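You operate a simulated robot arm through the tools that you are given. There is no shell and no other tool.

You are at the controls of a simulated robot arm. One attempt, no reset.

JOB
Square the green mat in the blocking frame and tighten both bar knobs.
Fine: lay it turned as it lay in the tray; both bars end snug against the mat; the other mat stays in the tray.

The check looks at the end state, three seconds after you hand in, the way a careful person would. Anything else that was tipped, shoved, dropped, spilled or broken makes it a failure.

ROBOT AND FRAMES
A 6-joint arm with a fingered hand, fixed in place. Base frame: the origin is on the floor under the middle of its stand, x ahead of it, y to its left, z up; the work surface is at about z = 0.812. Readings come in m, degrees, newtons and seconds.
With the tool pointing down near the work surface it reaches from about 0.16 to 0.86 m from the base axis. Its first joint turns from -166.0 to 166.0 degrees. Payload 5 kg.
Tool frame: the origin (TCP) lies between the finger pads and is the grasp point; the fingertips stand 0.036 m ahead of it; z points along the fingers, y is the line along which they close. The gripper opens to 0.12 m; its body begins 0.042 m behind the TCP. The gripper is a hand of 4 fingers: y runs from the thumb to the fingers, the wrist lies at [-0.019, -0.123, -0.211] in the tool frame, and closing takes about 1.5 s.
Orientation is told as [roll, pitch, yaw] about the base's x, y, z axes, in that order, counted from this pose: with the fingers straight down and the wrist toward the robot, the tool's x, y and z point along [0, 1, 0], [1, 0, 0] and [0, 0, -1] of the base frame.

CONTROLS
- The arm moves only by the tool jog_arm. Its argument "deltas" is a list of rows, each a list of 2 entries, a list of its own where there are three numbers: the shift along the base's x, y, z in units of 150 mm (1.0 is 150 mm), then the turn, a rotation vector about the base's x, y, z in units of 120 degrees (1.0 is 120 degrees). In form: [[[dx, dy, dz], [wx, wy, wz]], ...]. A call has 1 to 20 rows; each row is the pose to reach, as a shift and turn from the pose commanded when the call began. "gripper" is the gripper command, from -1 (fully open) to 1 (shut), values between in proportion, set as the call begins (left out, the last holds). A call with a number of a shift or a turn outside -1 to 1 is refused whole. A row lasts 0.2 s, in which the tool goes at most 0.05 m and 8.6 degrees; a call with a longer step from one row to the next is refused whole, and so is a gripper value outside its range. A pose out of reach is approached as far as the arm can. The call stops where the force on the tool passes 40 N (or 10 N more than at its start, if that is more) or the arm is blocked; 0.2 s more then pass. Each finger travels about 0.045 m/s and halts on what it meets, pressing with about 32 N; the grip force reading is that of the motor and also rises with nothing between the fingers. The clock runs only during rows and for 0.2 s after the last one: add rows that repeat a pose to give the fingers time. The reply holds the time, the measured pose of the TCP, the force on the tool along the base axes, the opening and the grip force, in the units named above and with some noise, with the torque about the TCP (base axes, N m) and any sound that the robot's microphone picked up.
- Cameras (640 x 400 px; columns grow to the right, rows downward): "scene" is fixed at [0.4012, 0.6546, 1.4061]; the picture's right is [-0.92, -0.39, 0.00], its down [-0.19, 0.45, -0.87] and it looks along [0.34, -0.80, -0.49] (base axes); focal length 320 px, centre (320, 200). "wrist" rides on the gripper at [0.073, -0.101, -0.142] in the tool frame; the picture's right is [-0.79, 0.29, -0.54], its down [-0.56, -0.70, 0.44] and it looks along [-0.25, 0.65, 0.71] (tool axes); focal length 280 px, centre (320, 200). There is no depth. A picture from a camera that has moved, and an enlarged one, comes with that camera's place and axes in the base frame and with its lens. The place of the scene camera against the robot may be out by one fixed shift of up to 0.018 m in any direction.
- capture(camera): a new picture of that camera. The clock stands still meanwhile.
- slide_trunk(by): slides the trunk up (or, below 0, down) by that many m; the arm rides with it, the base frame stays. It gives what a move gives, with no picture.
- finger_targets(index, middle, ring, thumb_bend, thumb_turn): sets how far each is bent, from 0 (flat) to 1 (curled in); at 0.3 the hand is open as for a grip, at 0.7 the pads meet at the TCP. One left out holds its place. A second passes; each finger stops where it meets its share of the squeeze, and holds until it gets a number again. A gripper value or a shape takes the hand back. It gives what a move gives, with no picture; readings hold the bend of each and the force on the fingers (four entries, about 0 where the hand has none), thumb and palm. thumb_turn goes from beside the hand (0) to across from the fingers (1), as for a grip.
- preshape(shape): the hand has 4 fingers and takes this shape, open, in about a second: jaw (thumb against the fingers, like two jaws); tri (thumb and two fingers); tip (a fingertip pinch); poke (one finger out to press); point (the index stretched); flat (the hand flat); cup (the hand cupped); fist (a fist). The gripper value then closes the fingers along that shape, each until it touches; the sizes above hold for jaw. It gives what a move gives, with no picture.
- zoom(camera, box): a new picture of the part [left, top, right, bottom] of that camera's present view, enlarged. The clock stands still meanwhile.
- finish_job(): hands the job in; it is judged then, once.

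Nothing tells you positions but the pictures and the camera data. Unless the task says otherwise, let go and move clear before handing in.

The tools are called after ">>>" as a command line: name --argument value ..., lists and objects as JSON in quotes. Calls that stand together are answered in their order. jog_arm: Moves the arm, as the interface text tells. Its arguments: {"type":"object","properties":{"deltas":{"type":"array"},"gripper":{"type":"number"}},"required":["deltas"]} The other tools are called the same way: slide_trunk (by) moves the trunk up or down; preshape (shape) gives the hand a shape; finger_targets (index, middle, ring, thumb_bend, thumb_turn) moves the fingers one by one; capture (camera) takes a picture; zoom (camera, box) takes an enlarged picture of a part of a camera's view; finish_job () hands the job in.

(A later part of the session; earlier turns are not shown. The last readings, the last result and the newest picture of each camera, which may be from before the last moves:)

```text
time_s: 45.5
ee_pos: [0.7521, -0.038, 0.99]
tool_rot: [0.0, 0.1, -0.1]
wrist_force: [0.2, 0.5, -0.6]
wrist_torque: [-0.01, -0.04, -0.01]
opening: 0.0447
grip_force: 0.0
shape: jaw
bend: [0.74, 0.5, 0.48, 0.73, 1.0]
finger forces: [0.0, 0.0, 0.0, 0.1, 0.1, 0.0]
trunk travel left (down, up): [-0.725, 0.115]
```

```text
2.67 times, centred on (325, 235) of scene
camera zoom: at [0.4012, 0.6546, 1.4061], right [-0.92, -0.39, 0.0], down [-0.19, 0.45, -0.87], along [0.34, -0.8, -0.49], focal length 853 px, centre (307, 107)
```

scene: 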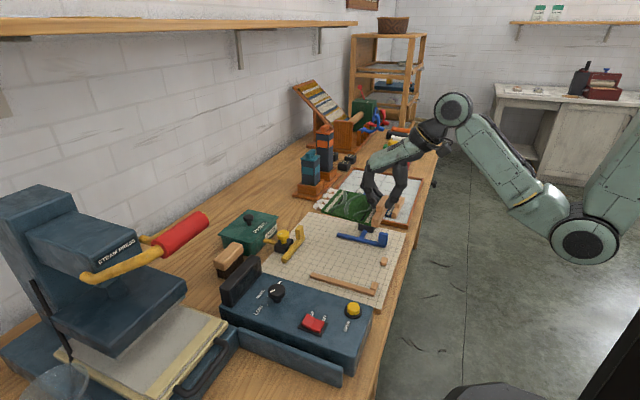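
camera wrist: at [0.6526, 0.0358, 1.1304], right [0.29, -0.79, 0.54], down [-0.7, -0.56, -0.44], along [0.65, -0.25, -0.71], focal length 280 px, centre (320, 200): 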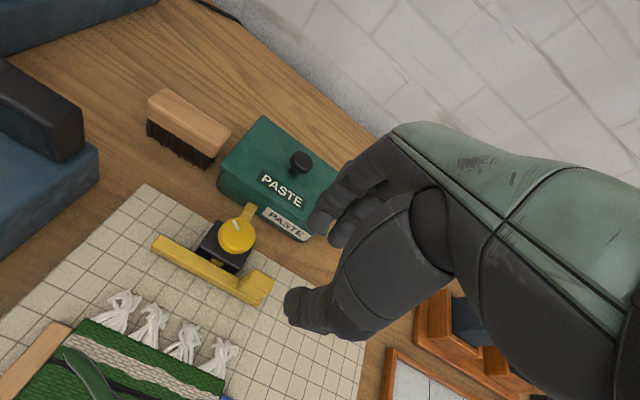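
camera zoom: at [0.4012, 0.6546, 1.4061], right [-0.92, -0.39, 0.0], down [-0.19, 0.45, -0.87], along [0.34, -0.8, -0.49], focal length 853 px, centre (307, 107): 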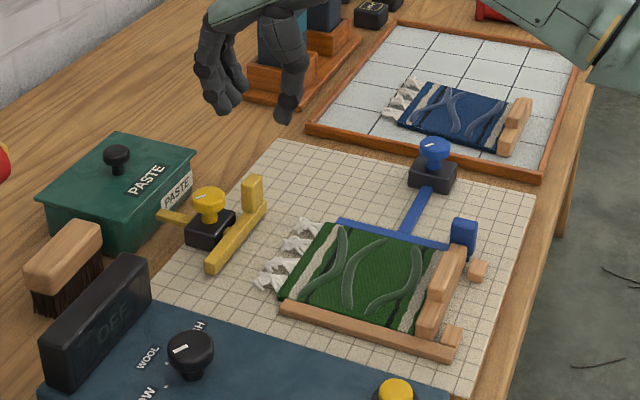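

>>> zoom --camera "wrist" --box '[140, 170, 380, 350]'

>>> zoom --camera "scene" --box '[280, 150, 370, 240]'

```text
2.22 times, centred on (260, 260) of wrist
camera zoom: at [0.6526, 0.0358, 1.1304], right [0.29, -0.79, 0.54], down [-0.7, -0.56, -0.44], along [0.65, -0.25, -0.71], focal length 623 px, centre (453, 67)
```

zoom: 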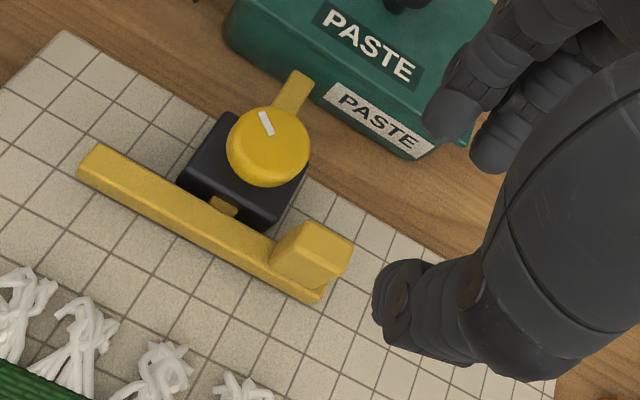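

```text
4.44 times, centred on (325, 195) of scene
camera zoom: at [0.4012, 0.6546, 1.4061], right [-0.92, -0.39, 0.0], down [-0.19, 0.45, -0.87], along [0.34, -0.8, -0.49], focal length 1421 px, centre (298, 222)
```

zoom: 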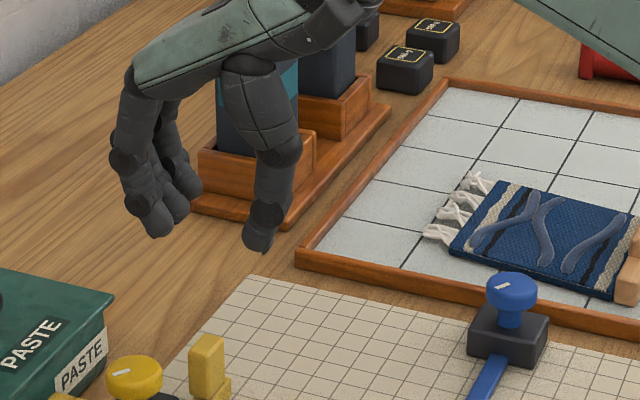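

The mat is squared between the blue bar and fence. For the yellow bar I'll straddle its tab: index finger on the far side, thumb hovering on the near side, tips at z≈0.848.

>>> jog_arm --deltas '[[[0.04, 0, -0.1], [0, 0, 0]], [[0.04, 0, -0.25], [0, 0, 0]], [[0.04, 0, -0.4], [0, 0, 0]], [[0.04, 0, -0.5], [0, 0, 0]], [[0.04, 0, -0.5], [0, 0, 0]]]'

>>> zoom --camera "wrist" --box '[140, 170, 380, 350]'

>>> zoom --camera "scene" --box '[250, 180, 370, 280]'

```text
time_s: 46.7
ee_pos: [0.7578, -0.0389, 0.9159]
tool_rot: [0.0, 0.0, -0.1]
wrist_force: [0.1, -0.2, -0.3]
wrist_torque: [0.0, 0.0, -0.03]
opening: 0.0444
grip_force: 0.0
shape: jaw
bend: [0.74, 0.5, 0.48, 0.73, 1.0]
finger forces: [0.0, 0.0, 0.0, 0.1, 0.0, 0.0]
trunk travel left (down, up): [-0.725, 0.115]
```

```text
2.22 times, centred on (260, 260) of wrist
camera zoom: at [0.6576, 0.0344, 1.0573], right [0.29, -0.79, 0.54], down [-0.7, -0.56, -0.44], along [0.65, -0.25, -0.71], focal length 623 px, centre (453, 67)
```

zoom: 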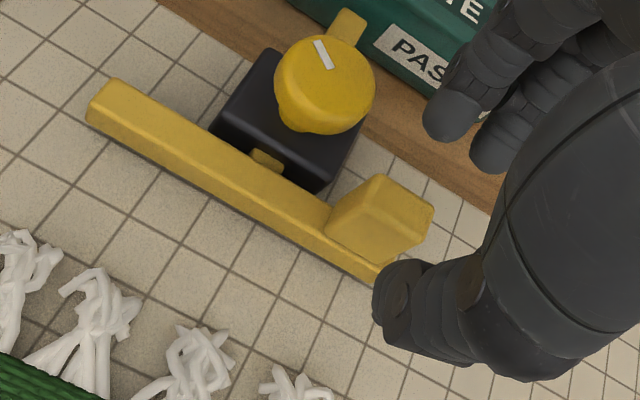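

```text
4.00 times, centred on (310, 230) of scene
camera zoom: at [0.4012, 0.6546, 1.4061], right [-0.92, -0.39, 0.0], down [-0.19, 0.45, -0.87], along [0.34, -0.8, -0.49], focal length 1279 px, centre (360, 80)
```

zoom: 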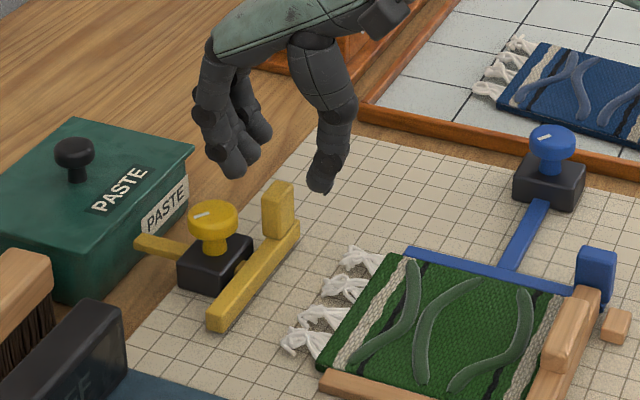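

>>> jog_arm --deltas '[[[0, 0, -0.08], [0, 0, 0]], [[0, 0, -0.16], [0, 0, 0]], [[0, 0, -0.22], [0, 0, 0]], [[0, 0, -0.22], [0, 0, 0]]]'

>>> zoom --camera "wrist" --box '[140, 170, 380, 350]'

>>> zoom --camera "scene" --box '[250, 180, 370, 280]'

```text
time_s: 47.7
ee_pos: [0.7594, -0.0381, 0.8825]
tool_rot: [-0.1, 0.0, 0.0]
wrist_force: [-0.7, -0.3, 0.2]
wrist_torque: [0.01, -0.03, -0.02]
opening: 0.0445
grip_force: 0.1
shape: jaw
bend: [0.74, 0.5, 0.48, 0.73, 1.0]
finger forces: [0.0, 0.0, 0.1, 0.1, 0.0, 0.0]
trunk travel left (down, up): [-0.725, 0.115]
```

```text
2.22 times, centred on (260, 260) of wrist
camera zoom: at [0.6573, 0.0353, 1.0236], right [0.29, -0.79, 0.54], down [-0.7, -0.56, -0.44], along [0.65, -0.25, -0.71], focal length 623 px, centre (453, 67)
```

zoom: 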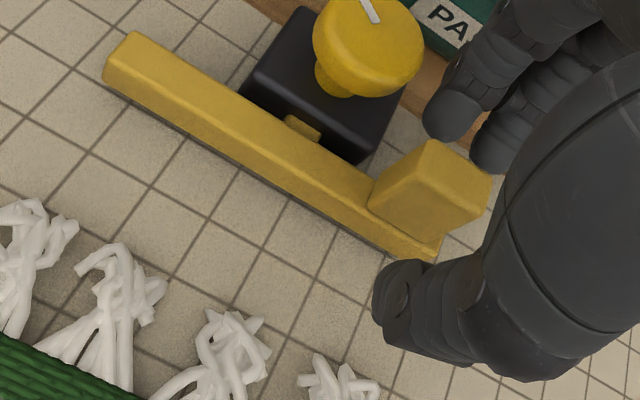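

```text
4.00 times, centred on (310, 230) of scene
camera zoom: at [0.4012, 0.6546, 1.4061], right [-0.92, -0.39, 0.0], down [-0.19, 0.45, -0.87], along [0.34, -0.8, -0.49], focal length 1279 px, centre (360, 80)
```

zoom: 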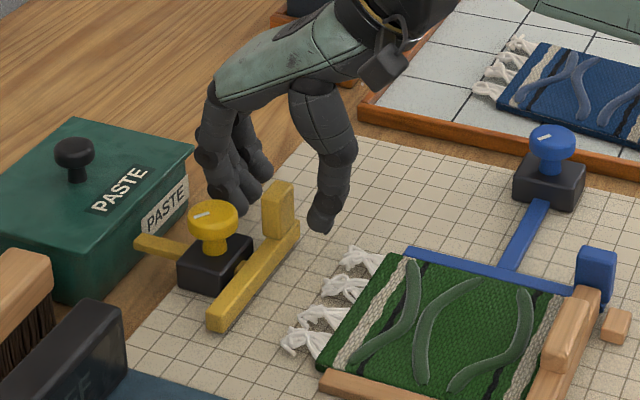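

The tab is between the index finger (far) and thumb (near). Pulling toward −x in small steps, raising 4 mm so the thumb clears the mat.

>>> jog_arm --deltas '[[[-0.03, 0, 0.03], [0, 0, 0]], [[-0.06, 0, 0.03], [0, 0, 0]], [[-0.09, 0, 0.03], [0, 0, 0]], [[-0.12, 0, 0.03], [0, 0, 0]], [[-0.15, 0, 0.03], [0, 0, 0]], [[-0.18, 0, 0.03], [0, 0, 0]], [[-0.2, 0, 0.03], [0, 0, 0]], [[-0.2, 0, 0.03], [0, 0, 0]]]'

>>> zoom --camera "wrist" --box '[140, 170, 380, 350]'

>>> zoom --camera "scene" --box '[250, 180, 370, 280]'

```text
time_s: 49.5
ee_pos: [0.7277, -0.0374, 0.8856]
tool_rot: [0.0, 0.0, 0.1]
wrist_force: [0.8, 0.6, 1.3]
wrist_torque: [0.04, -0.04, 0.03]
opening: 0.0452
grip_force: 0.0
shape: jaw
bend: [0.74, 0.5, 0.48, 0.73, 1.0]
finger forces: [1.0, 0.0, 0.1, 0.0, 0.1, 0.1]
trunk travel left (down, up): [-0.725, 0.115]
```

```text
2.22 times, centred on (260, 260) of wrist
camera zoom: at [0.6276, 0.0355, 1.0275], right [0.29, -0.79, 0.54], down [-0.7, -0.56, -0.44], along [0.65, -0.25, -0.71], focal length 623 px, centre (453, 67)
```

zoom: 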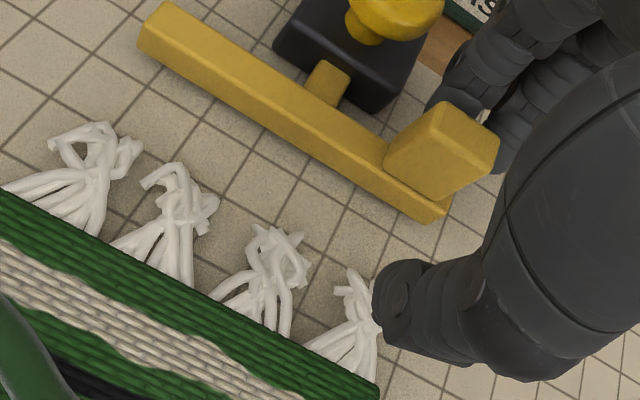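

```text
4.00 times, centred on (310, 230) of scene
camera zoom: at [0.4012, 0.6546, 1.4061], right [-0.92, -0.39, 0.0], down [-0.19, 0.45, -0.87], along [0.34, -0.8, -0.49], focal length 1279 px, centre (360, 80)
```

zoom: 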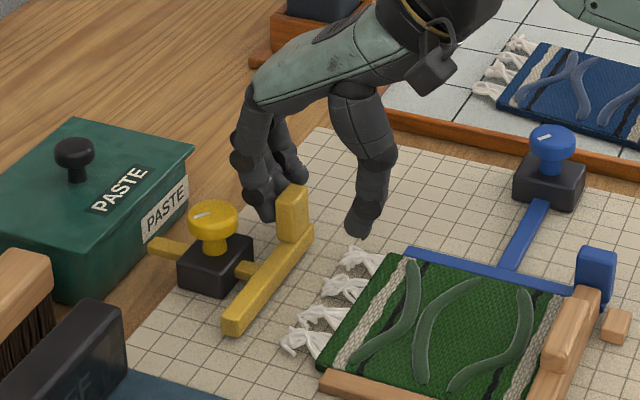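

The index engaged the tab and the bar moves smoothly (1 N). Continuing toward the mat edge.

>>> jog_arm --deltas '[[[-0.03, 0, 0], [0, 0, 0]], [[-0.06, 0, 0], [0, 0, 0]], [[-0.09, 0, 0], [0, 0, 0]], [[-0.12, 0, 0], [0, 0, 0]], [[-0.15, 0, 0], [0, 0, 0]], [[-0.18, 0, 0], [0, 0, 0]], [[-0.2, 0, 0], [0, 0, 0]], [[-0.2, 0, 0], [0, 0, 0]]]'

>>> zoom --camera "wrist" --box '[140, 120, 380, 350]'

>>> zoom --camera "scene" --box '[250, 180, 370, 280]'

```text
time_s: 51.3
ee_pos: [0.6992, -0.0373, 0.8862]
tool_rot: [0.0, 0.0, -0.1]
wrist_force: [0.5, 0.0, 0.7]
wrist_torque: [0.0, -0.05, 0.0]
opening: 0.045
grip_force: 0.1
shape: jaw
bend: [0.74, 0.5, 0.48, 0.73, 1.0]
finger forces: [0.8, 0.1, 0.1, 0.1, 0.0, 0.0]
trunk travel left (down, up): [-0.725, 0.115]
```

```text
1.74 times, centred on (260, 235) of wrist
camera zoom: at [0.5979, 0.0353, 1.0268], right [0.29, -0.79, 0.54], down [-0.7, -0.56, -0.44], along [0.65, -0.25, -0.71], focal length 488 px, centre (424, 139)
```

zoom: 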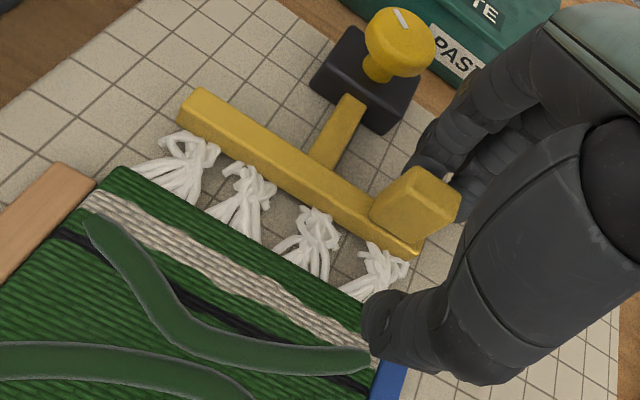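

```text
4.00 times, centred on (310, 230) of scene
camera zoom: at [0.4012, 0.6546, 1.4061], right [-0.92, -0.39, 0.0], down [-0.19, 0.45, -0.87], along [0.34, -0.8, -0.49], focal length 1279 px, centre (360, 80)
```

zoom: 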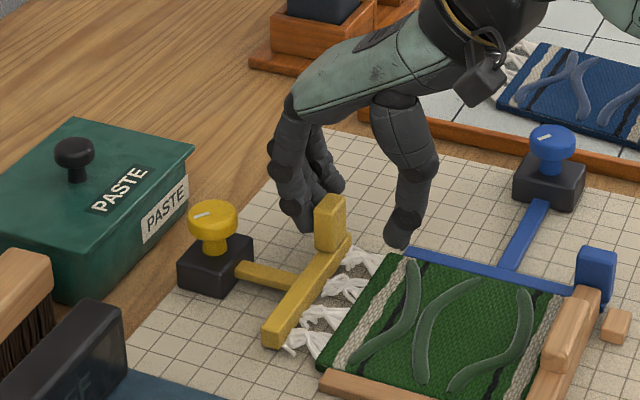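

Bar face is now at x≈0.708, the mat's far edge at ≈0.672. Continuing 30 mm, then finer.

>>> jog_arm --deltas '[[[-0.03, 0, 0], [0, 0, 0]], [[-0.06, 0, 0], [0, 0, 0]], [[-0.09, 0, 0], [0, 0, 0]], [[-0.12, 0, 0], [0, 0, 0]], [[-0.15, 0, 0], [0, 0, 0]], [[-0.18, 0, 0], [0, 0, 0]], [[-0.2, 0, 0], [0, 0, 0]], [[-0.2, 0, 0], [0, 0, 0]]]'

>>> zoom --camera "wrist" --box '[60, 80, 380, 320]'

>>> zoom --camera "scene" --box '[270, 190, 410, 300]'

```text
time_s: 53.1
ee_pos: [0.6683, -0.0379, 0.8851]
tool_rot: [0.0, 0.0, 0.0]
wrist_force: [1.7, -0.2, 0.2]
wrist_torque: [-0.01, 0.0, -0.02]
opening: 0.0451
grip_force: 0.1
shape: jaw
bend: [0.74, 0.5, 0.48, 0.73, 1.0]
finger forces: [0.9, 0.1, 0.0, 0.0, 0.0, 0.0]
trunk travel left (down, up): [-0.725, 0.115]
```

```text
1.67 times, centred on (220, 200) of wrist
camera zoom: at [0.5677, 0.0354, 1.0276], right [0.29, -0.79, 0.54], down [-0.7, -0.56, -0.44], along [0.65, -0.25, -0.71], focal length 467 px, centre (487, 200)
```

zoom: 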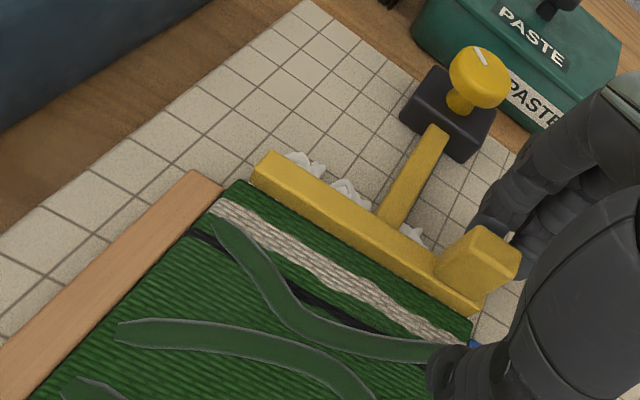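

```text
3.64 times, centred on (340, 245) of scene
camera zoom: at [0.4012, 0.6546, 1.4061], right [-0.92, -0.39, 0.0], down [-0.19, 0.45, -0.87], along [0.34, -0.8, -0.49], focal length 1163 px, centre (247, 36)
```

zoom: 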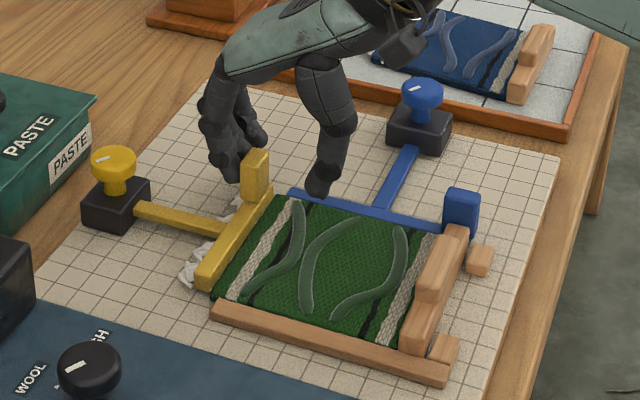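

The yellow bar has reached the mat's far edge; fringe isn't an obstacle. Now small steps to push the mat to the pegs, watching force.

>>> jog_arm --deltas '[[[-0.015, 0, 0], [0, 0, 0]], [[-0.03, 0, 0], [0, 0, 0]], [[-0.04, 0, 0], [0, 0, 0]], [[-0.04, 0, 0], [0, 0, 0]]]'

>>> jog_arm --deltas '[[[-0.01, 0, 0], [0, 0, 0]], [[-0.02, 0, 0], [0, 0, 0]], [[-0.02, 0, 0], [0, 0, 0]]]'

>>> zoom --camera "wrist" --box '[60, 80, 380, 320]'

>>> zoom --camera "scene" --box '[270, 190, 410, 300]'

```text
time_s: 54.1
ee_pos: [0.6627, -0.0358, 0.8857]
tool_rot: [0.0, 0.0, 0.0]
wrist_force: [1.7, -1.2, -0.6]
wrist_torque: [-0.02, -0.1, 0.0]
opening: 0.0459
grip_force: 0.0
shape: jaw
bend: [0.74, 0.5, 0.48, 0.73, 1.0]
finger forces: [2.4, 0.6, 0.0, 0.0, 0.1, 0.0]
trunk travel left (down, up): [-0.725, 0.115]
```

```text
time_s: 54.9
ee_pos: [0.6598, -0.0378, 0.8873]
tool_rot: [0.1, 0.0, -0.1]
wrist_force: [6.0, -0.9, 0.5]
wrist_torque: [0.01, -0.17, -0.04]
opening: 0.0472
grip_force: 0.0
shape: jaw
bend: [0.74, 0.49, 0.48, 0.73, 1.0]
finger forces: [4.3, 1.4, 0.0, 0.1, 0.1, 0.0]
trunk travel left (down, up): [-0.725, 0.115]
```

```text
1.67 times, centred on (220, 200) of wrist
camera zoom: at [0.5594, 0.0353, 1.028], right [0.29, -0.79, 0.54], down [-0.7, -0.56, -0.44], along [0.65, -0.25, -0.71], focal length 467 px, centre (487, 200)
```

zoom: 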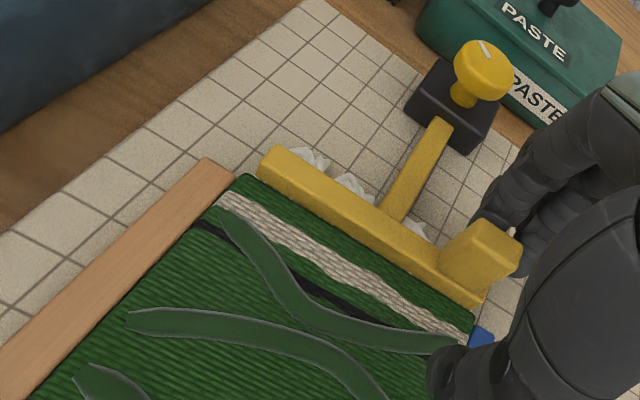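

```text
3.64 times, centred on (340, 245) of scene
camera zoom: at [0.4012, 0.6546, 1.4061], right [-0.92, -0.39, 0.0], down [-0.19, 0.45, -0.87], along [0.34, -0.8, -0.49], focal length 1163 px, centre (247, 36)
```

zoom: 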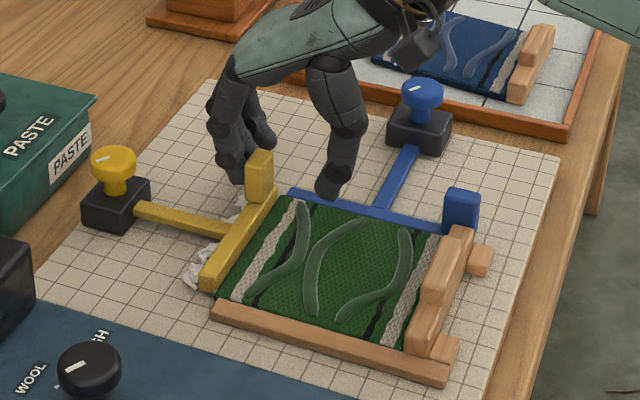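

>>> jog_arm --deltas '[[[-0.01, 0, 0], [0, 0, 0]], [[-0.02, 0, 0], [0, 0, 0]], [[-0.02, 0, 0], [0, 0, 0]]]'

>>> jog_arm --deltas '[[[-0.01, 0, 0], [0, 0, 0]], [[-0.02, 0, 0], [0, 0, 0]], [[-0.02, 0, 0], [0, 0, 0]]]'

>>> zoom --camera "scene" --box '[300, 200, 400, 300]'

```text
time_s: 55.7
ee_pos: [0.658, -0.0387, 0.8864]
tool_rot: [0.0, -0.1, 0.0]
wrist_force: [8.5, -0.7, 3.3]
wrist_torque: [-0.02, -0.28, -0.06]
opening: 0.0488
grip_force: 0.0
shape: jaw
bend: [0.73, 0.49, 0.48, 0.73, 1.0]
finger forces: [6.3, 2.1, 0.1, 0.1, 0.0, 0.0]
trunk travel left (down, up): [-0.725, 0.115]
```

```text
time_s: 56.5
ee_pos: [0.6539, -0.0385, 0.8859]
tool_rot: [0.0, -0.1, 0.0]
wrist_force: [9.4, -1.1, 3.7]
wrist_torque: [0.01, -0.41, -0.08]
opening: 0.051
grip_force: 0.0
shape: jaw
bend: [0.73, 0.49, 0.48, 0.73, 1.0]
finger forces: [8.5, 1.9, 0.0, 0.0, 0.0, 0.1]
trunk travel left (down, up): [-0.725, 0.115]
```

```text
4.00 times, centred on (350, 250) of scene
camera zoom: at [0.4012, 0.6546, 1.4061], right [-0.92, -0.39, 0.0], down [-0.19, 0.45, -0.87], along [0.34, -0.8, -0.49], focal length 1279 px, centre (200, 0)
```

zoom: 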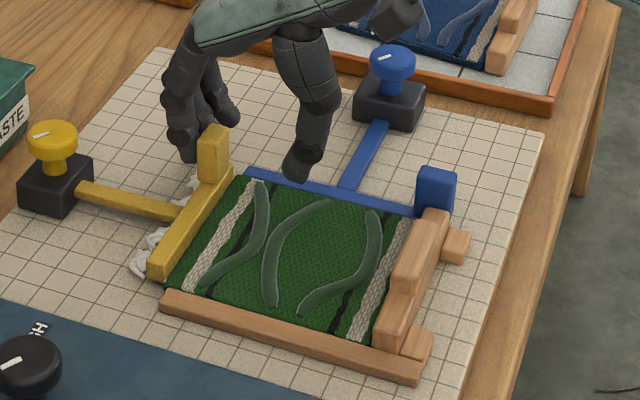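

Force now climbs steadily with the fingers flexing, so the mat is likely seated. I'll back off the tab, rise, and inspect from the earlier viewpoint.

>>> jog_arm --deltas '[[[0.04, 0, 0], [0, 0, 0]], [[0.1, 0, 0], [0, 0, 0]], [[0.1, 0, 0.2], [0, 0, 0]], [[0.1, 0, 0.5], [0, 0, 0]], [[0.1, 0, 0.8], [0, 0, 0]], [[0.0, -0.1, 1.0], [0, 0, 0]], [[-0.3, -0.2, 1.0], [0, 0, 0]], [[-0.6, -0.3, 1.0], [0, 0, 0]], [[-0.85, -0.4, 1.0], [0, 0, 0]], [[-1.0, -0.5, 1.0], [0, 0, 0]]]'

>>> jog_arm --deltas '[[[-0.15, -0.1, 0.1], [0, 0, 0]], [[-0.3, -0.2, 0.15], [0, 0, 0]], [[-0.3, -0.2, 0.15], [0, 0, 0]]]'

>>> capture --camera "wrist"

>>> zoom --camera "scene" --box '[270, 190, 410, 300]'

```text
time_s: 58.7
ee_pos: [0.5028, -0.1124, 1.0359]
tool_rot: [0.0, 0.0, 0.0]
wrist_force: [0.1, -0.3, 0.6]
wrist_torque: [0.02, -0.04, -0.01]
opening: 0.0448
grip_force: 0.1
shape: jaw
bend: [0.74, 0.5, 0.48, 0.73, 1.0]
finger forces: [0.0, 0.0, 0.0, 0.0, 0.1, 0.0]
trunk travel left (down, up): [-0.725, 0.115]
```

```text
time_s: 59.5
ee_pos: [0.4595, -0.1422, 1.0591]
tool_rot: [0.0, 0.0, 0.0]
wrist_force: [-0.1, 0.2, -0.5]
wrist_torque: [0.01, -0.03, 0.02]
opening: 0.0449
grip_force: 0.0
shape: jaw
bend: [0.74, 0.5, 0.48, 0.73, 1.0]
finger forces: [0.0, 0.0, 0.1, 0.1, 0.0, 0.0]
trunk travel left (down, up): [-0.725, 0.115]
```

```text
taken
camera wrist: at [0.3579, -0.0696, 1.1997], right [0.29, -0.79, 0.54], down [-0.7, -0.56, -0.44], along [0.65, -0.25, -0.71], focal length 280 px, centre (320, 200)
```

wrist: 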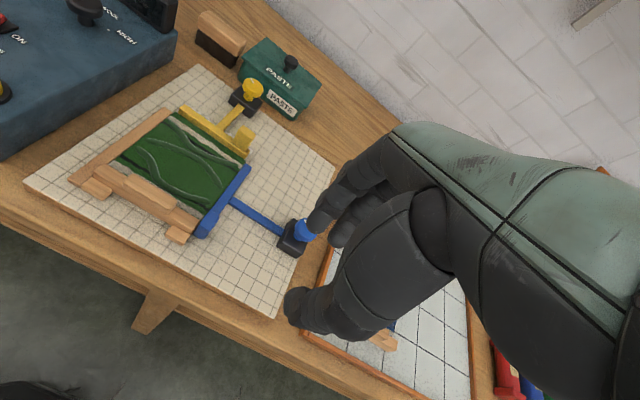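

```text
3.64 times, centred on (340, 245) of scene
camera zoom: at [0.4012, 0.6546, 1.4061], right [-0.92, -0.39, 0.0], down [-0.19, 0.45, -0.87], along [0.34, -0.8, -0.49], focal length 1163 px, centre (247, 36)
```

zoom: 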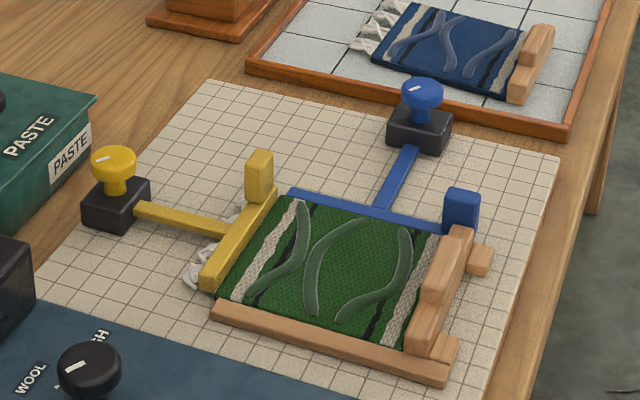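

>>> zoom --camera "wrist" --box '[60, 140, 220, 250]'

>>> zoom --camera "wrist" --box '[130, 80, 270, 180]'

>>> zoom --camera "wrist" --box '[170, 150, 310, 260]'

```text
3.64 times, centred on (140, 195) of wrist
camera zoom: at [0.3579, -0.0696, 1.1997], right [0.29, -0.79, 0.54], down [-0.7, -0.56, -0.44], along [0.65, -0.25, -0.71], focal length 1020 px, centre (974, 218)
```

zoom: 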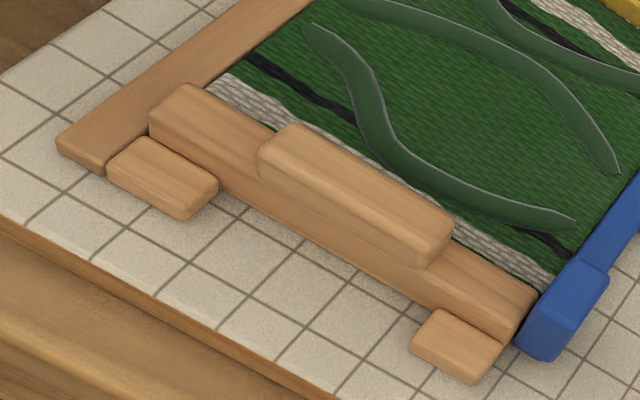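

```text
4.00 times, centred on (200, 130) of wrist
camera zoom: at [0.3579, -0.0696, 1.1997], right [0.29, -0.79, 0.54], down [-0.7, -0.56, -0.44], along [0.65, -0.25, -0.71], focal length 1122 px, centre (800, 480)
```

zoom: 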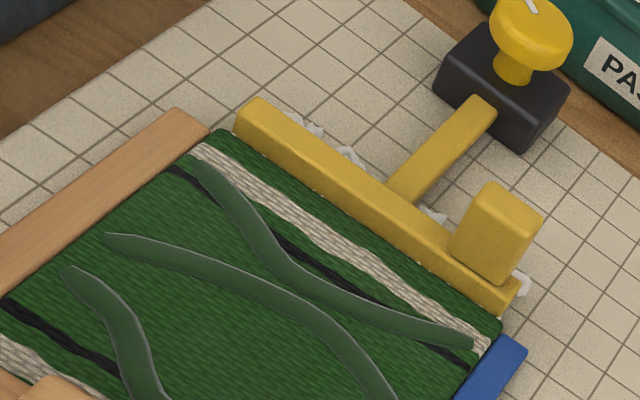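

```text
3.64 times, centred on (240, 205) of wrist
camera zoom: at [0.3579, -0.0696, 1.1997], right [0.29, -0.79, 0.54], down [-0.7, -0.56, -0.44], along [0.65, -0.25, -0.71], focal length 1020 px, centre (611, 182)
```

zoom: 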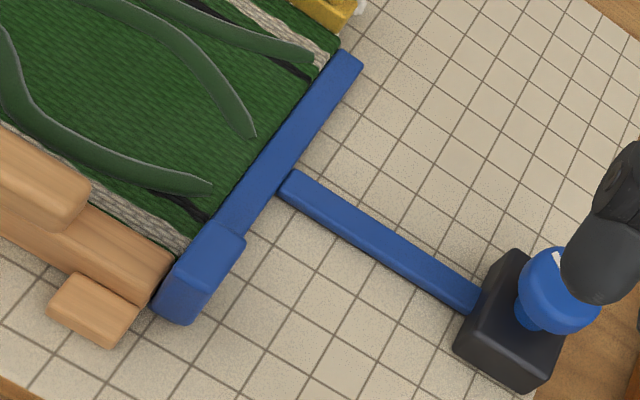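

Handle is seated on both pegs, mat against the fence and both bars look in contact. Zooming tightly on both contact lines.

>>> zoom --camera "wrist" --box '[175, 98, 265, 168]'

>>> zoom --camera "wrist" --box '[200, 155, 270, 245]'

>>> zoom --camera "wrist" --box '[90, 100, 190, 190]'

```text
5.71 times, centred on (220, 133) of wrist
camera zoom: at [0.3579, -0.0696, 1.1997], right [0.29, -0.79, 0.54], down [-0.7, -0.56, -0.44], along [0.65, -0.25, -0.71], focal length 1602 px, centre (891, 583)
```

zoom: 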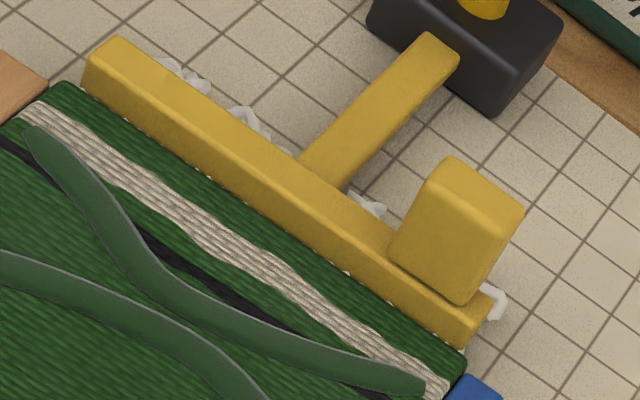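

```text
4.44 times, centred on (235, 200) of wrist
camera zoom: at [0.3579, -0.0696, 1.1997], right [0.29, -0.79, 0.54], down [-0.7, -0.56, -0.44], along [0.65, -0.25, -0.71], focal length 1246 px, centre (698, 200)
```

zoom: 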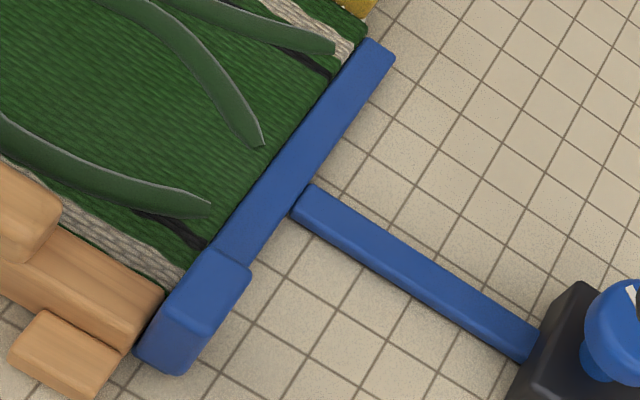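

```text
4.44 times, centred on (140, 145) of wrist
camera zoom: at [0.3579, -0.0696, 1.1997], right [0.29, -0.79, 0.54], down [-0.7, -0.56, -0.44], along [0.65, -0.25, -0.71], focal length 1246 px, centre (1120, 444)
```

zoom: 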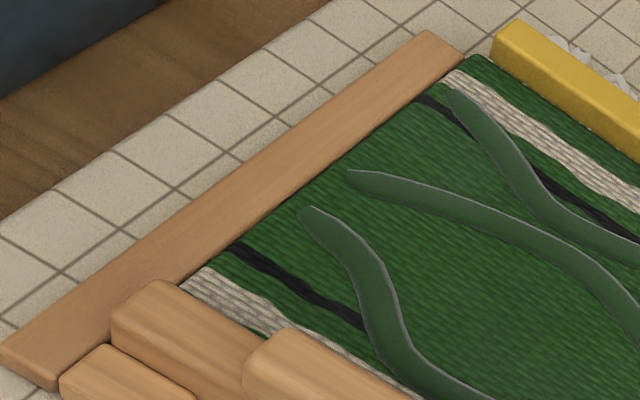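

Everything is seated: handle on pegs, mat on fence, both bars snug. Now the knobs: I'll use the three-point "tri" shape above the blue knob and check its geometry first.

>>> preshape --shape "tri"

>>> jog_arm --deltas '[[[0.25, -0.1, 0], [0, 0, 0]], [[0.5, -0.15, 0], [0, 0, 0]], [[0.75, -0.2, 0], [0, 0, 0]], [[0.9, -0.26, 0], [0, 0, 0]], [[0.9, -0.26, -0.2], [0, 0, 0]], [[0.9, -0.26, -0.4], [0, 0, 0]], [[0.9, -0.26, -0.5], [0, 0, 0]], [[0.9, -0.26, -0.5], [0, 0, 0]]]'

>>> capture --camera "wrist"

>>> zoom --camera "scene" --box '[300, 120, 440, 240]'

```text
time_s: 60.4
ee_pos: [0.4586, -0.1435, 1.0576]
tool_rot: [0.0, 0.0, 0.0]
wrist_force: [-0.7, -0.1, 0.1]
wrist_torque: [-0.03, 0.02, 0.0]
opening: 0.1197
grip_force: 0.1
shape: tri
bend: [0.3, 0.3, 0.99, 0.3, 0.98]
finger forces: [0.0, 0.0, 0.0, 0.0, 0.0, 0.1]
trunk travel left (down, up): [-0.725, 0.115]
```

```text
time_s: 62.2
ee_pos: [0.5937, -0.1823, 0.9842]
tool_rot: [0.1, 0.0, 0.0]
wrist_force: [-1.2, -0.5, -0.2]
wrist_torque: [0.04, -0.04, -0.02]
opening: 0.1196
grip_force: 0.0
shape: tri
bend: [0.3, 0.3, 0.99, 0.3, 0.98]
finger forces: [0.0, 0.1, 0.0, 0.0, 0.1, 0.0]
trunk travel left (down, up): [-0.725, 0.115]
```

```text
taken
camera wrist: at [0.4929, -0.1091, 1.1255], right [0.29, -0.79, 0.54], down [-0.7, -0.56, -0.44], along [0.65, -0.25, -0.71], focal length 280 px, centre (320, 200)
```

wrist: 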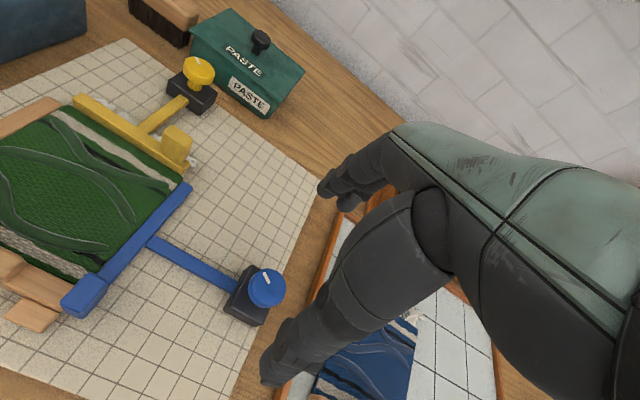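

```text
3.33 times, centred on (370, 180) of scene
camera zoom: at [0.4012, 0.6546, 1.4061], right [-0.92, -0.39, 0.0], down [-0.19, 0.45, -0.87], along [0.34, -0.8, -0.49], focal length 1066 px, centre (153, 267)
```

zoom: 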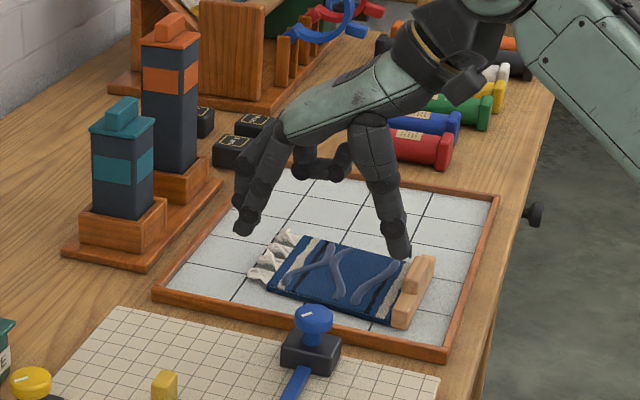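

>>> zoom --camera "wrist" --box '[215, 250, 305, 330]'

>>> jog_arm --deltas '[[[0, 0, 0], [0, 0, 0]], [[0, 0, 0], [0, 0, 0]], [[0, 0, 0], [0, 0, 0]], [[0, 0, 0], [0, 0, 0]], [[0, 0, 0], [0, 0, 0]], [[0, 0, 0], [0, 0, 0]]]' --gripper 0.0

>>> zoom --camera "wrist" --box '[200, 170, 400, 390]'

>>> zoom --camera "scene" --box '[330, 140, 430, 220]'

```text
5.00 times, centred on (260, 290) of wrist
camera zoom: at [0.4929, -0.1091, 1.1255], right [0.29, -0.79, 0.54], down [-0.7, -0.56, -0.44], along [0.65, -0.25, -0.71], focal length 1402 px, centre (620, -250)
```

zoom: 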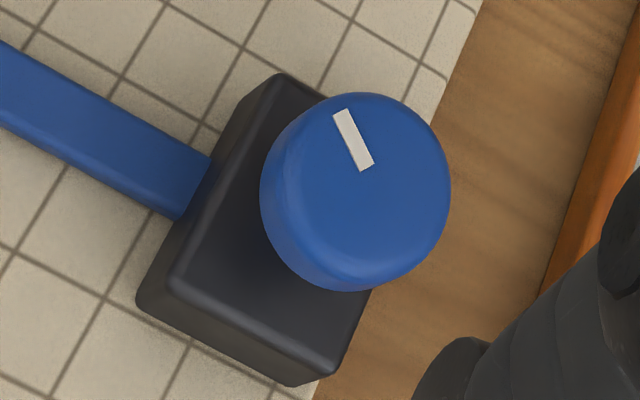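

```text
time_s: 63.6
ee_pos: [0.5937, -0.1832, 0.984]
tool_rot: [0.1, 0.0, 0.0]
wrist_force: [-0.8, -0.7, 0.3]
wrist_torque: [-0.01, 0.0, 0.0]
opening: 0.0607
grip_force: 0.1
shape: tri
bend: [0.74, 0.45, 0.99, 0.69, 1.0]
finger forces: [0.0, 0.0, 0.0, 0.1, 0.0, 0.0]
trunk travel left (down, up): [-0.725, 0.115]
```

```text
1.82 times, centred on (300, 280) of wrist
camera zoom: at [0.493, -0.1093, 1.1255], right [0.29, -0.79, 0.54], down [-0.7, -0.56, -0.44], along [0.65, -0.25, -0.71], focal length 510 px, centre (356, 54)
```

zoom: 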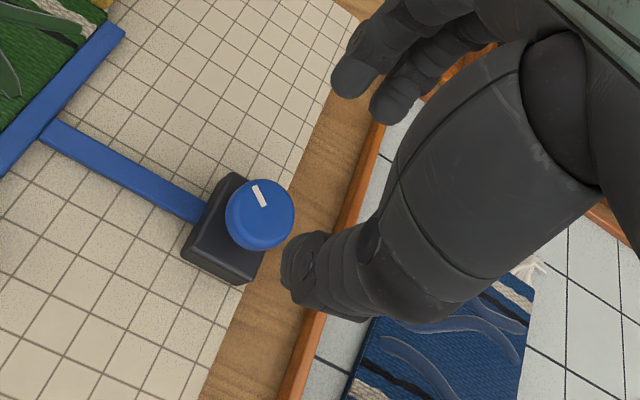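

```text
5.00 times, centred on (380, 180) of scene
camera zoom: at [0.4012, 0.6546, 1.4061], right [-0.92, -0.39, 0.0], down [-0.19, 0.45, -0.87], along [0.34, -0.8, -0.49], focal length 1599 px, centre (20, 300)
```

zoom: 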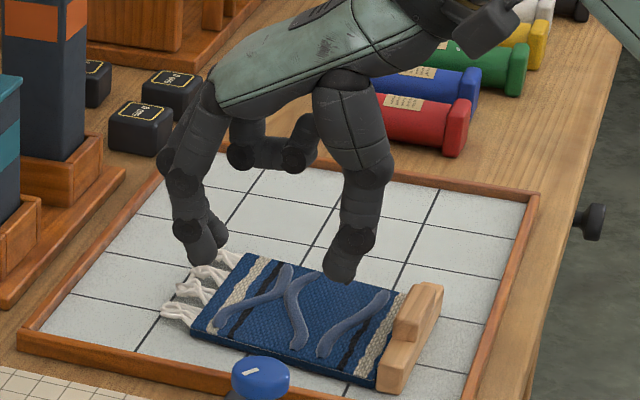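

Knob centre ≈(0.593, −0.181); the thumb and two fingers straddle the TCP evenly. I'll pre-turn the hand +48° so I have clockwise travel available.

>>> jog_arm --deltas '[[[0, 0.005, 0], [0, 0, 0.06]], [[0, 0.01, 0], [0, 0, 0.12]], [[-0.003, 0.013, 0], [0, 0, 0.18]], [[-0.003, 0.013, 0], [0, 0, 0.24]], [[-0.003, 0.013, 0], [0, 0, 0.3]], [[-0.003, 0.013, 0], [0, 0, 0.36]], [[-0.003, 0.013, 0], [0, 0, 0.4]], [[-0.003, 0.013, 0], [0, 0, 0.4]]]'

>>> capture --camera "wrist"

>>> zoom --camera "scene" --box '[310, 120, 450, 240]'

```text
time_s: 65.4
ee_pos: [0.5926, -0.18, 0.9835]
tool_rot: [-0.1, 0.0, 48.0]
wrist_force: [0.3, 0.3, -0.1]
wrist_torque: [0.01, 0.0, 0.01]
opening: 0.0605
grip_force: 0.1
shape: tri
bend: [0.74, 0.45, 0.99, 0.69, 1.0]
finger forces: [0.0, 0.0, 0.0, 0.1, 0.1, 0.1]
trunk travel left (down, up): [-0.725, 0.115]
```

```text
taken
camera wrist: at [0.472, -0.206, 1.1251], right [0.78, -0.31, 0.54], down [-0.05, -0.9, -0.44], along [0.62, 0.32, -0.71], focal length 280 px, centre (320, 200)
```

wrist: 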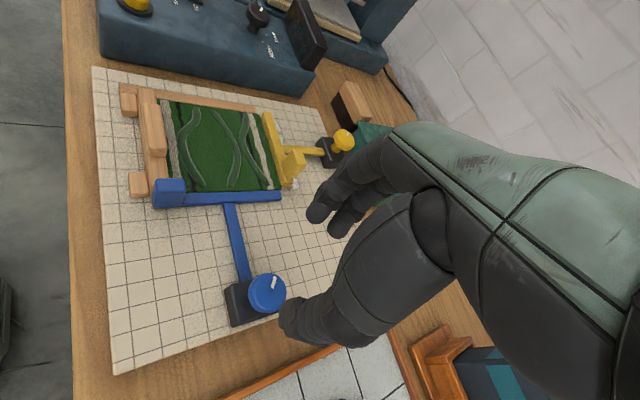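

```text
3.33 times, centred on (380, 180) of scene
camera zoom: at [0.4012, 0.6546, 1.4061], right [-0.92, -0.39, 0.0], down [-0.19, 0.45, -0.87], along [0.34, -0.8, -0.49], focal length 1066 px, centre (120, 267)
```

zoom: 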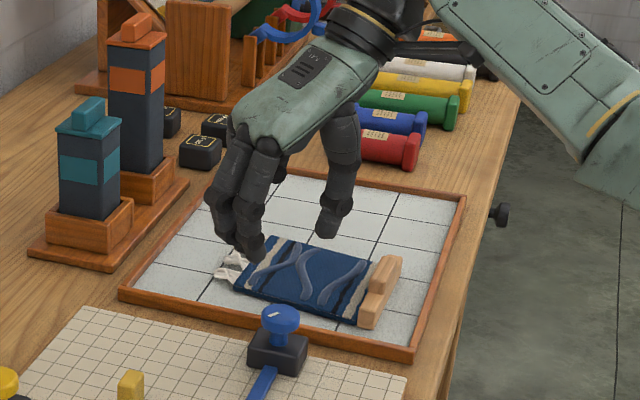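

The pre-turn worked, and from this angle the mat looks perfectly square in the frame. Descending toward the knob.

>>> jog_arm --deltas '[[[0, 0, -0.15], [0, 0, 0]], [[0, 0, -0.3], [0, 0, 0]], [[0, 0, -0.38], [0, 0, 0]], [[0, 0, -0.38], [0, 0, 0]]]'

>>> zoom --camera "wrist" --box '[220, 170, 400, 350]'

>>> zoom --camera "scene" --box '[310, 150, 430, 240]'

```text
time_s: 66.4
ee_pos: [0.5941, -0.1794, 0.9254]
tool_rot: [0.0, 0.1, 48.0]
wrist_force: [0.3, -0.2, 0.3]
wrist_torque: [-0.01, 0.02, -0.02]
opening: 0.0603
grip_force: 0.1
shape: tri
bend: [0.74, 0.45, 0.99, 0.69, 1.0]
finger forces: [0.0, 0.0, 0.0, 0.1, 0.0, 0.0]
trunk travel left (down, up): [-0.725, 0.115]
```

```text
2.22 times, centred on (310, 260) of wrist
camera zoom: at [0.4722, -0.2054, 1.0666], right [0.78, -0.31, 0.54], down [-0.05, -0.9, -0.44], along [0.62, 0.32, -0.71], focal length 623 px, centre (342, 67)
```

zoom: 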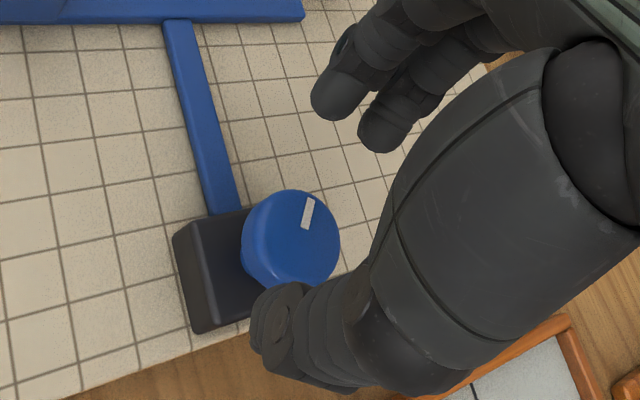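

```text
4.44 times, centred on (370, 195) of scene
camera zoom: at [0.4012, 0.6546, 1.4061], right [-0.92, -0.39, 0.0], down [-0.19, 0.45, -0.87], along [0.34, -0.8, -0.49], focal length 1421 px, centre (98, 222)
```

zoom: 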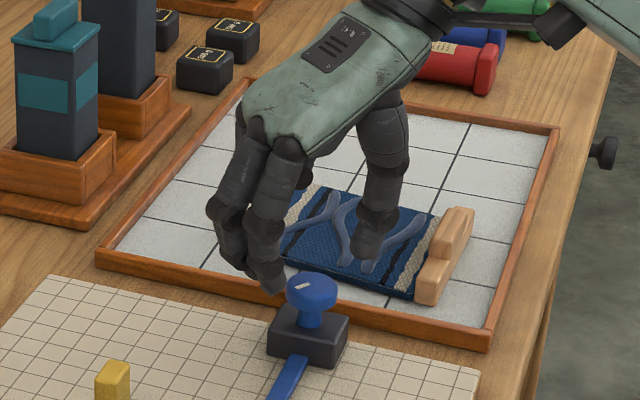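

>>> jog_arm --deltas '[[[0, -0.017, -0.06], [0, 0, 0]], [[0, -0.017, -0.12], [0, 0, 0]], [[0, -0.017, -0.18], [0, 0, 0]], [[0, -0.017, -0.205], [0, 0, 0]], [[0, -0.017, -0.205], [0, 0, 0]]]'

>>> zoom --camera "wrist" --box '[220, 170, 400, 350]'

>>> zoom --camera "scene" --box '[330, 170, 420, 240]'

```text
time_s: 67.6
ee_pos: [0.593, -0.1826, 0.8956]
tool_rot: [0.0, 0.0, 47.9]
wrist_force: [-1.9, -0.7, 0.0]
wrist_torque: [-0.01, 0.01, -0.04]
opening: 0.0605
grip_force: 0.1
shape: tri
bend: [0.74, 0.45, 0.99, 0.69, 1.0]
finger forces: [0.0, 0.1, 0.0, 0.0, 0.1, 0.1]
trunk travel left (down, up): [-0.725, 0.115]
```

```text
2.22 times, centred on (310, 260) of wrist
camera zoom: at [0.4719, -0.2081, 1.0374], right [0.78, -0.31, 0.54], down [-0.05, -0.9, -0.44], along [0.62, 0.32, -0.71], focal length 623 px, centre (342, 67)
```

zoom: 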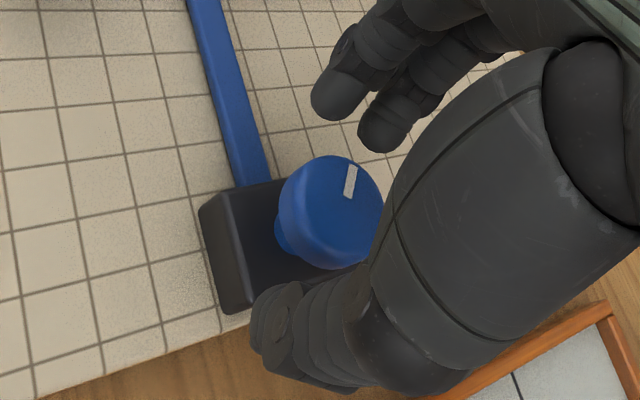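

```text
5.71 times, centred on (375, 205) of scene
camera zoom: at [0.4012, 0.6546, 1.4061], right [-0.92, -0.39, 0.0], down [-0.19, 0.45, -0.87], along [0.34, -0.8, -0.49], focal length 1827 px, centre (6, 171)
```

zoom: 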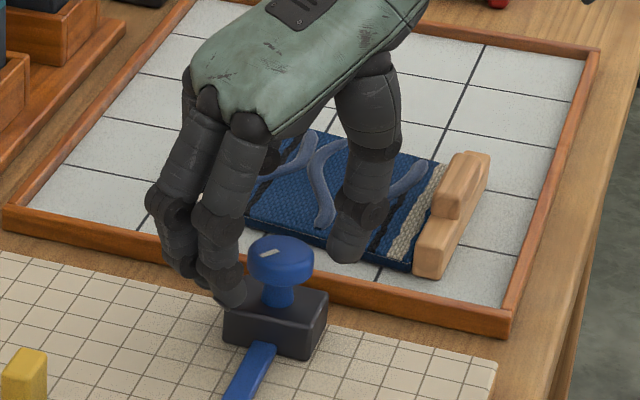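

Hand is around the knob without contact. Closing on it.

>>> jog_arm --deltas '[[[0, 0, 0], [0, 0, 0]], [[0, 0, 0], [0, 0, 0]], [[0, 0, 0], [0, 0, 0]], [[0, 0, 0], [0, 0, 0]], [[0, 0, 0], [0, 0, 0]], [[0, 0, 0], [0, 0, 0]], [[0, 0, 0], [0, 0, 0]]]' --gripper 1.0

>>> zoom --camera "wrist" --box '[220, 170, 400, 350]'

>>> zoom --camera "scene" --box '[330, 170, 420, 240]'

```text
time_s: 69.2
ee_pos: [0.5939, -0.1827, 0.8949]
tool_rot: [0.0, 0.0, 48.0]
wrist_force: [-1.6, -0.8, -0.7]
wrist_torque: [0.02, 0.02, -0.02]
opening: 0.0259
grip_force: 32.1
shape: tri
bend: [0.73, 0.59, 1.0, 0.74, 1.0]
finger forces: [12.7, 13.4, 0.0, 0.0, 28.4, 0.0]
trunk travel left (down, up): [-0.725, 0.115]
```

```text
2.22 times, centred on (310, 260) of wrist
camera zoom: at [0.4718, -0.2082, 1.0374], right [0.78, -0.31, 0.54], down [-0.05, -0.9, -0.44], along [0.62, 0.32, -0.71], focal length 623 px, centre (342, 67)
```

zoom: 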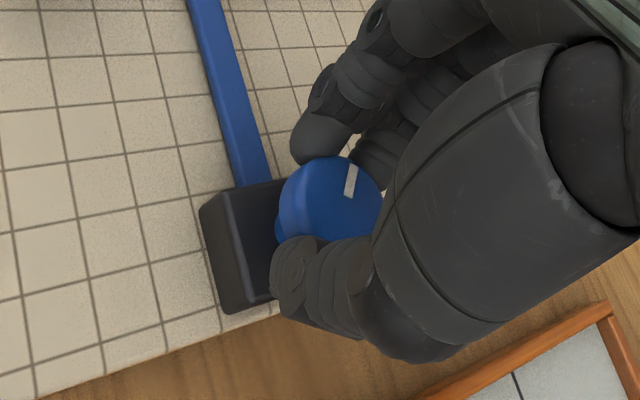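

```text
5.71 times, centred on (375, 205) of scene
camera zoom: at [0.4012, 0.6546, 1.4061], right [-0.92, -0.39, 0.0], down [-0.19, 0.45, -0.87], along [0.34, -0.8, -0.49], focal length 1827 px, centre (6, 171)
```

zoom: 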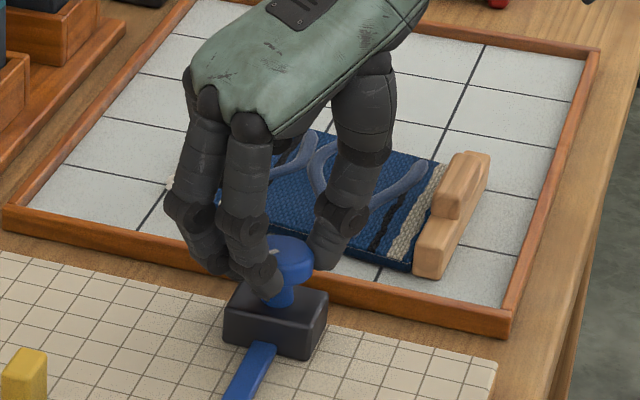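

Excellent three-point grip on the knob (12.7/13.4/28.4 N). Turning clockwise, first 20°.

>>> jog_arm --deltas '[[[0, 0, 0], [0, 0, -0.04]], [[0, 0, 0], [0, 0, -0.08]], [[0, 0, 0], [0, 0, -0.12]], [[0, 0, 0], [0, 0, -0.165]], [[0, 0, 0], [0, 0, -0.165]]]'

>>> zoom --camera "wrist" --box '[200, 150, 400, 350]'

>>> zoom --camera "scene" --box '[310, 170, 420, 270]'

```text
time_s: 70.4
ee_pos: [0.5931, -0.1809, 0.8951]
tool_rot: [-0.1, 0.0, 28.1]
wrist_force: [3.5, 2.8, 1.7]
wrist_torque: [0.1, -0.12, 0.02]
opening: 0.0256
grip_force: 32.2
shape: tri
bend: [0.73, 0.59, 1.0, 0.74, 1.0]
finger forces: [14.6, 16.6, 0.1, 0.0, 27.6, 0.1]
trunk travel left (down, up): [-0.725, 0.115]
```

```text
2.00 times, centred on (300, 250) of wrist
camera zoom: at [0.4705, -0.165, 1.0373], right [0.63, -0.56, 0.54], down [-0.35, -0.82, -0.44], along [0.7, 0.09, -0.71], focal length 561 px, centre (360, 100)
```

zoom: 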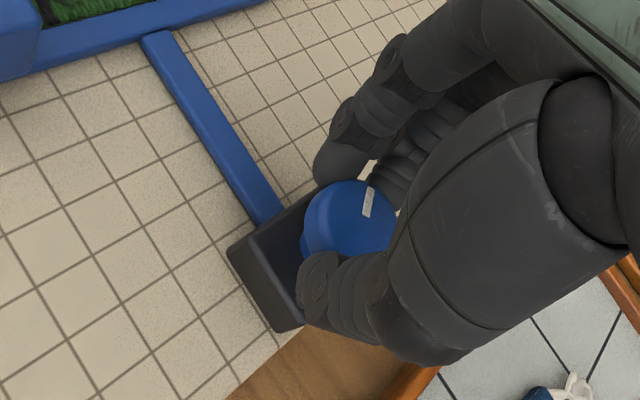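

```text
4.00 times, centred on (365, 220) of scene
camera zoom: at [0.4012, 0.6546, 1.4061], right [-0.92, -0.39, 0.0], down [-0.19, 0.45, -0.87], along [0.34, -0.8, -0.49], focal length 1279 px, centre (140, 120)
```

zoom: 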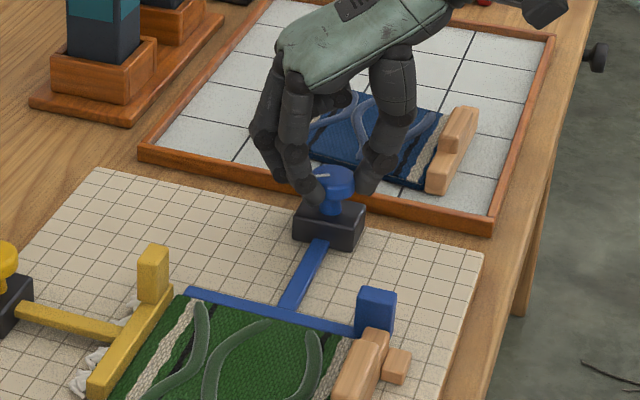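

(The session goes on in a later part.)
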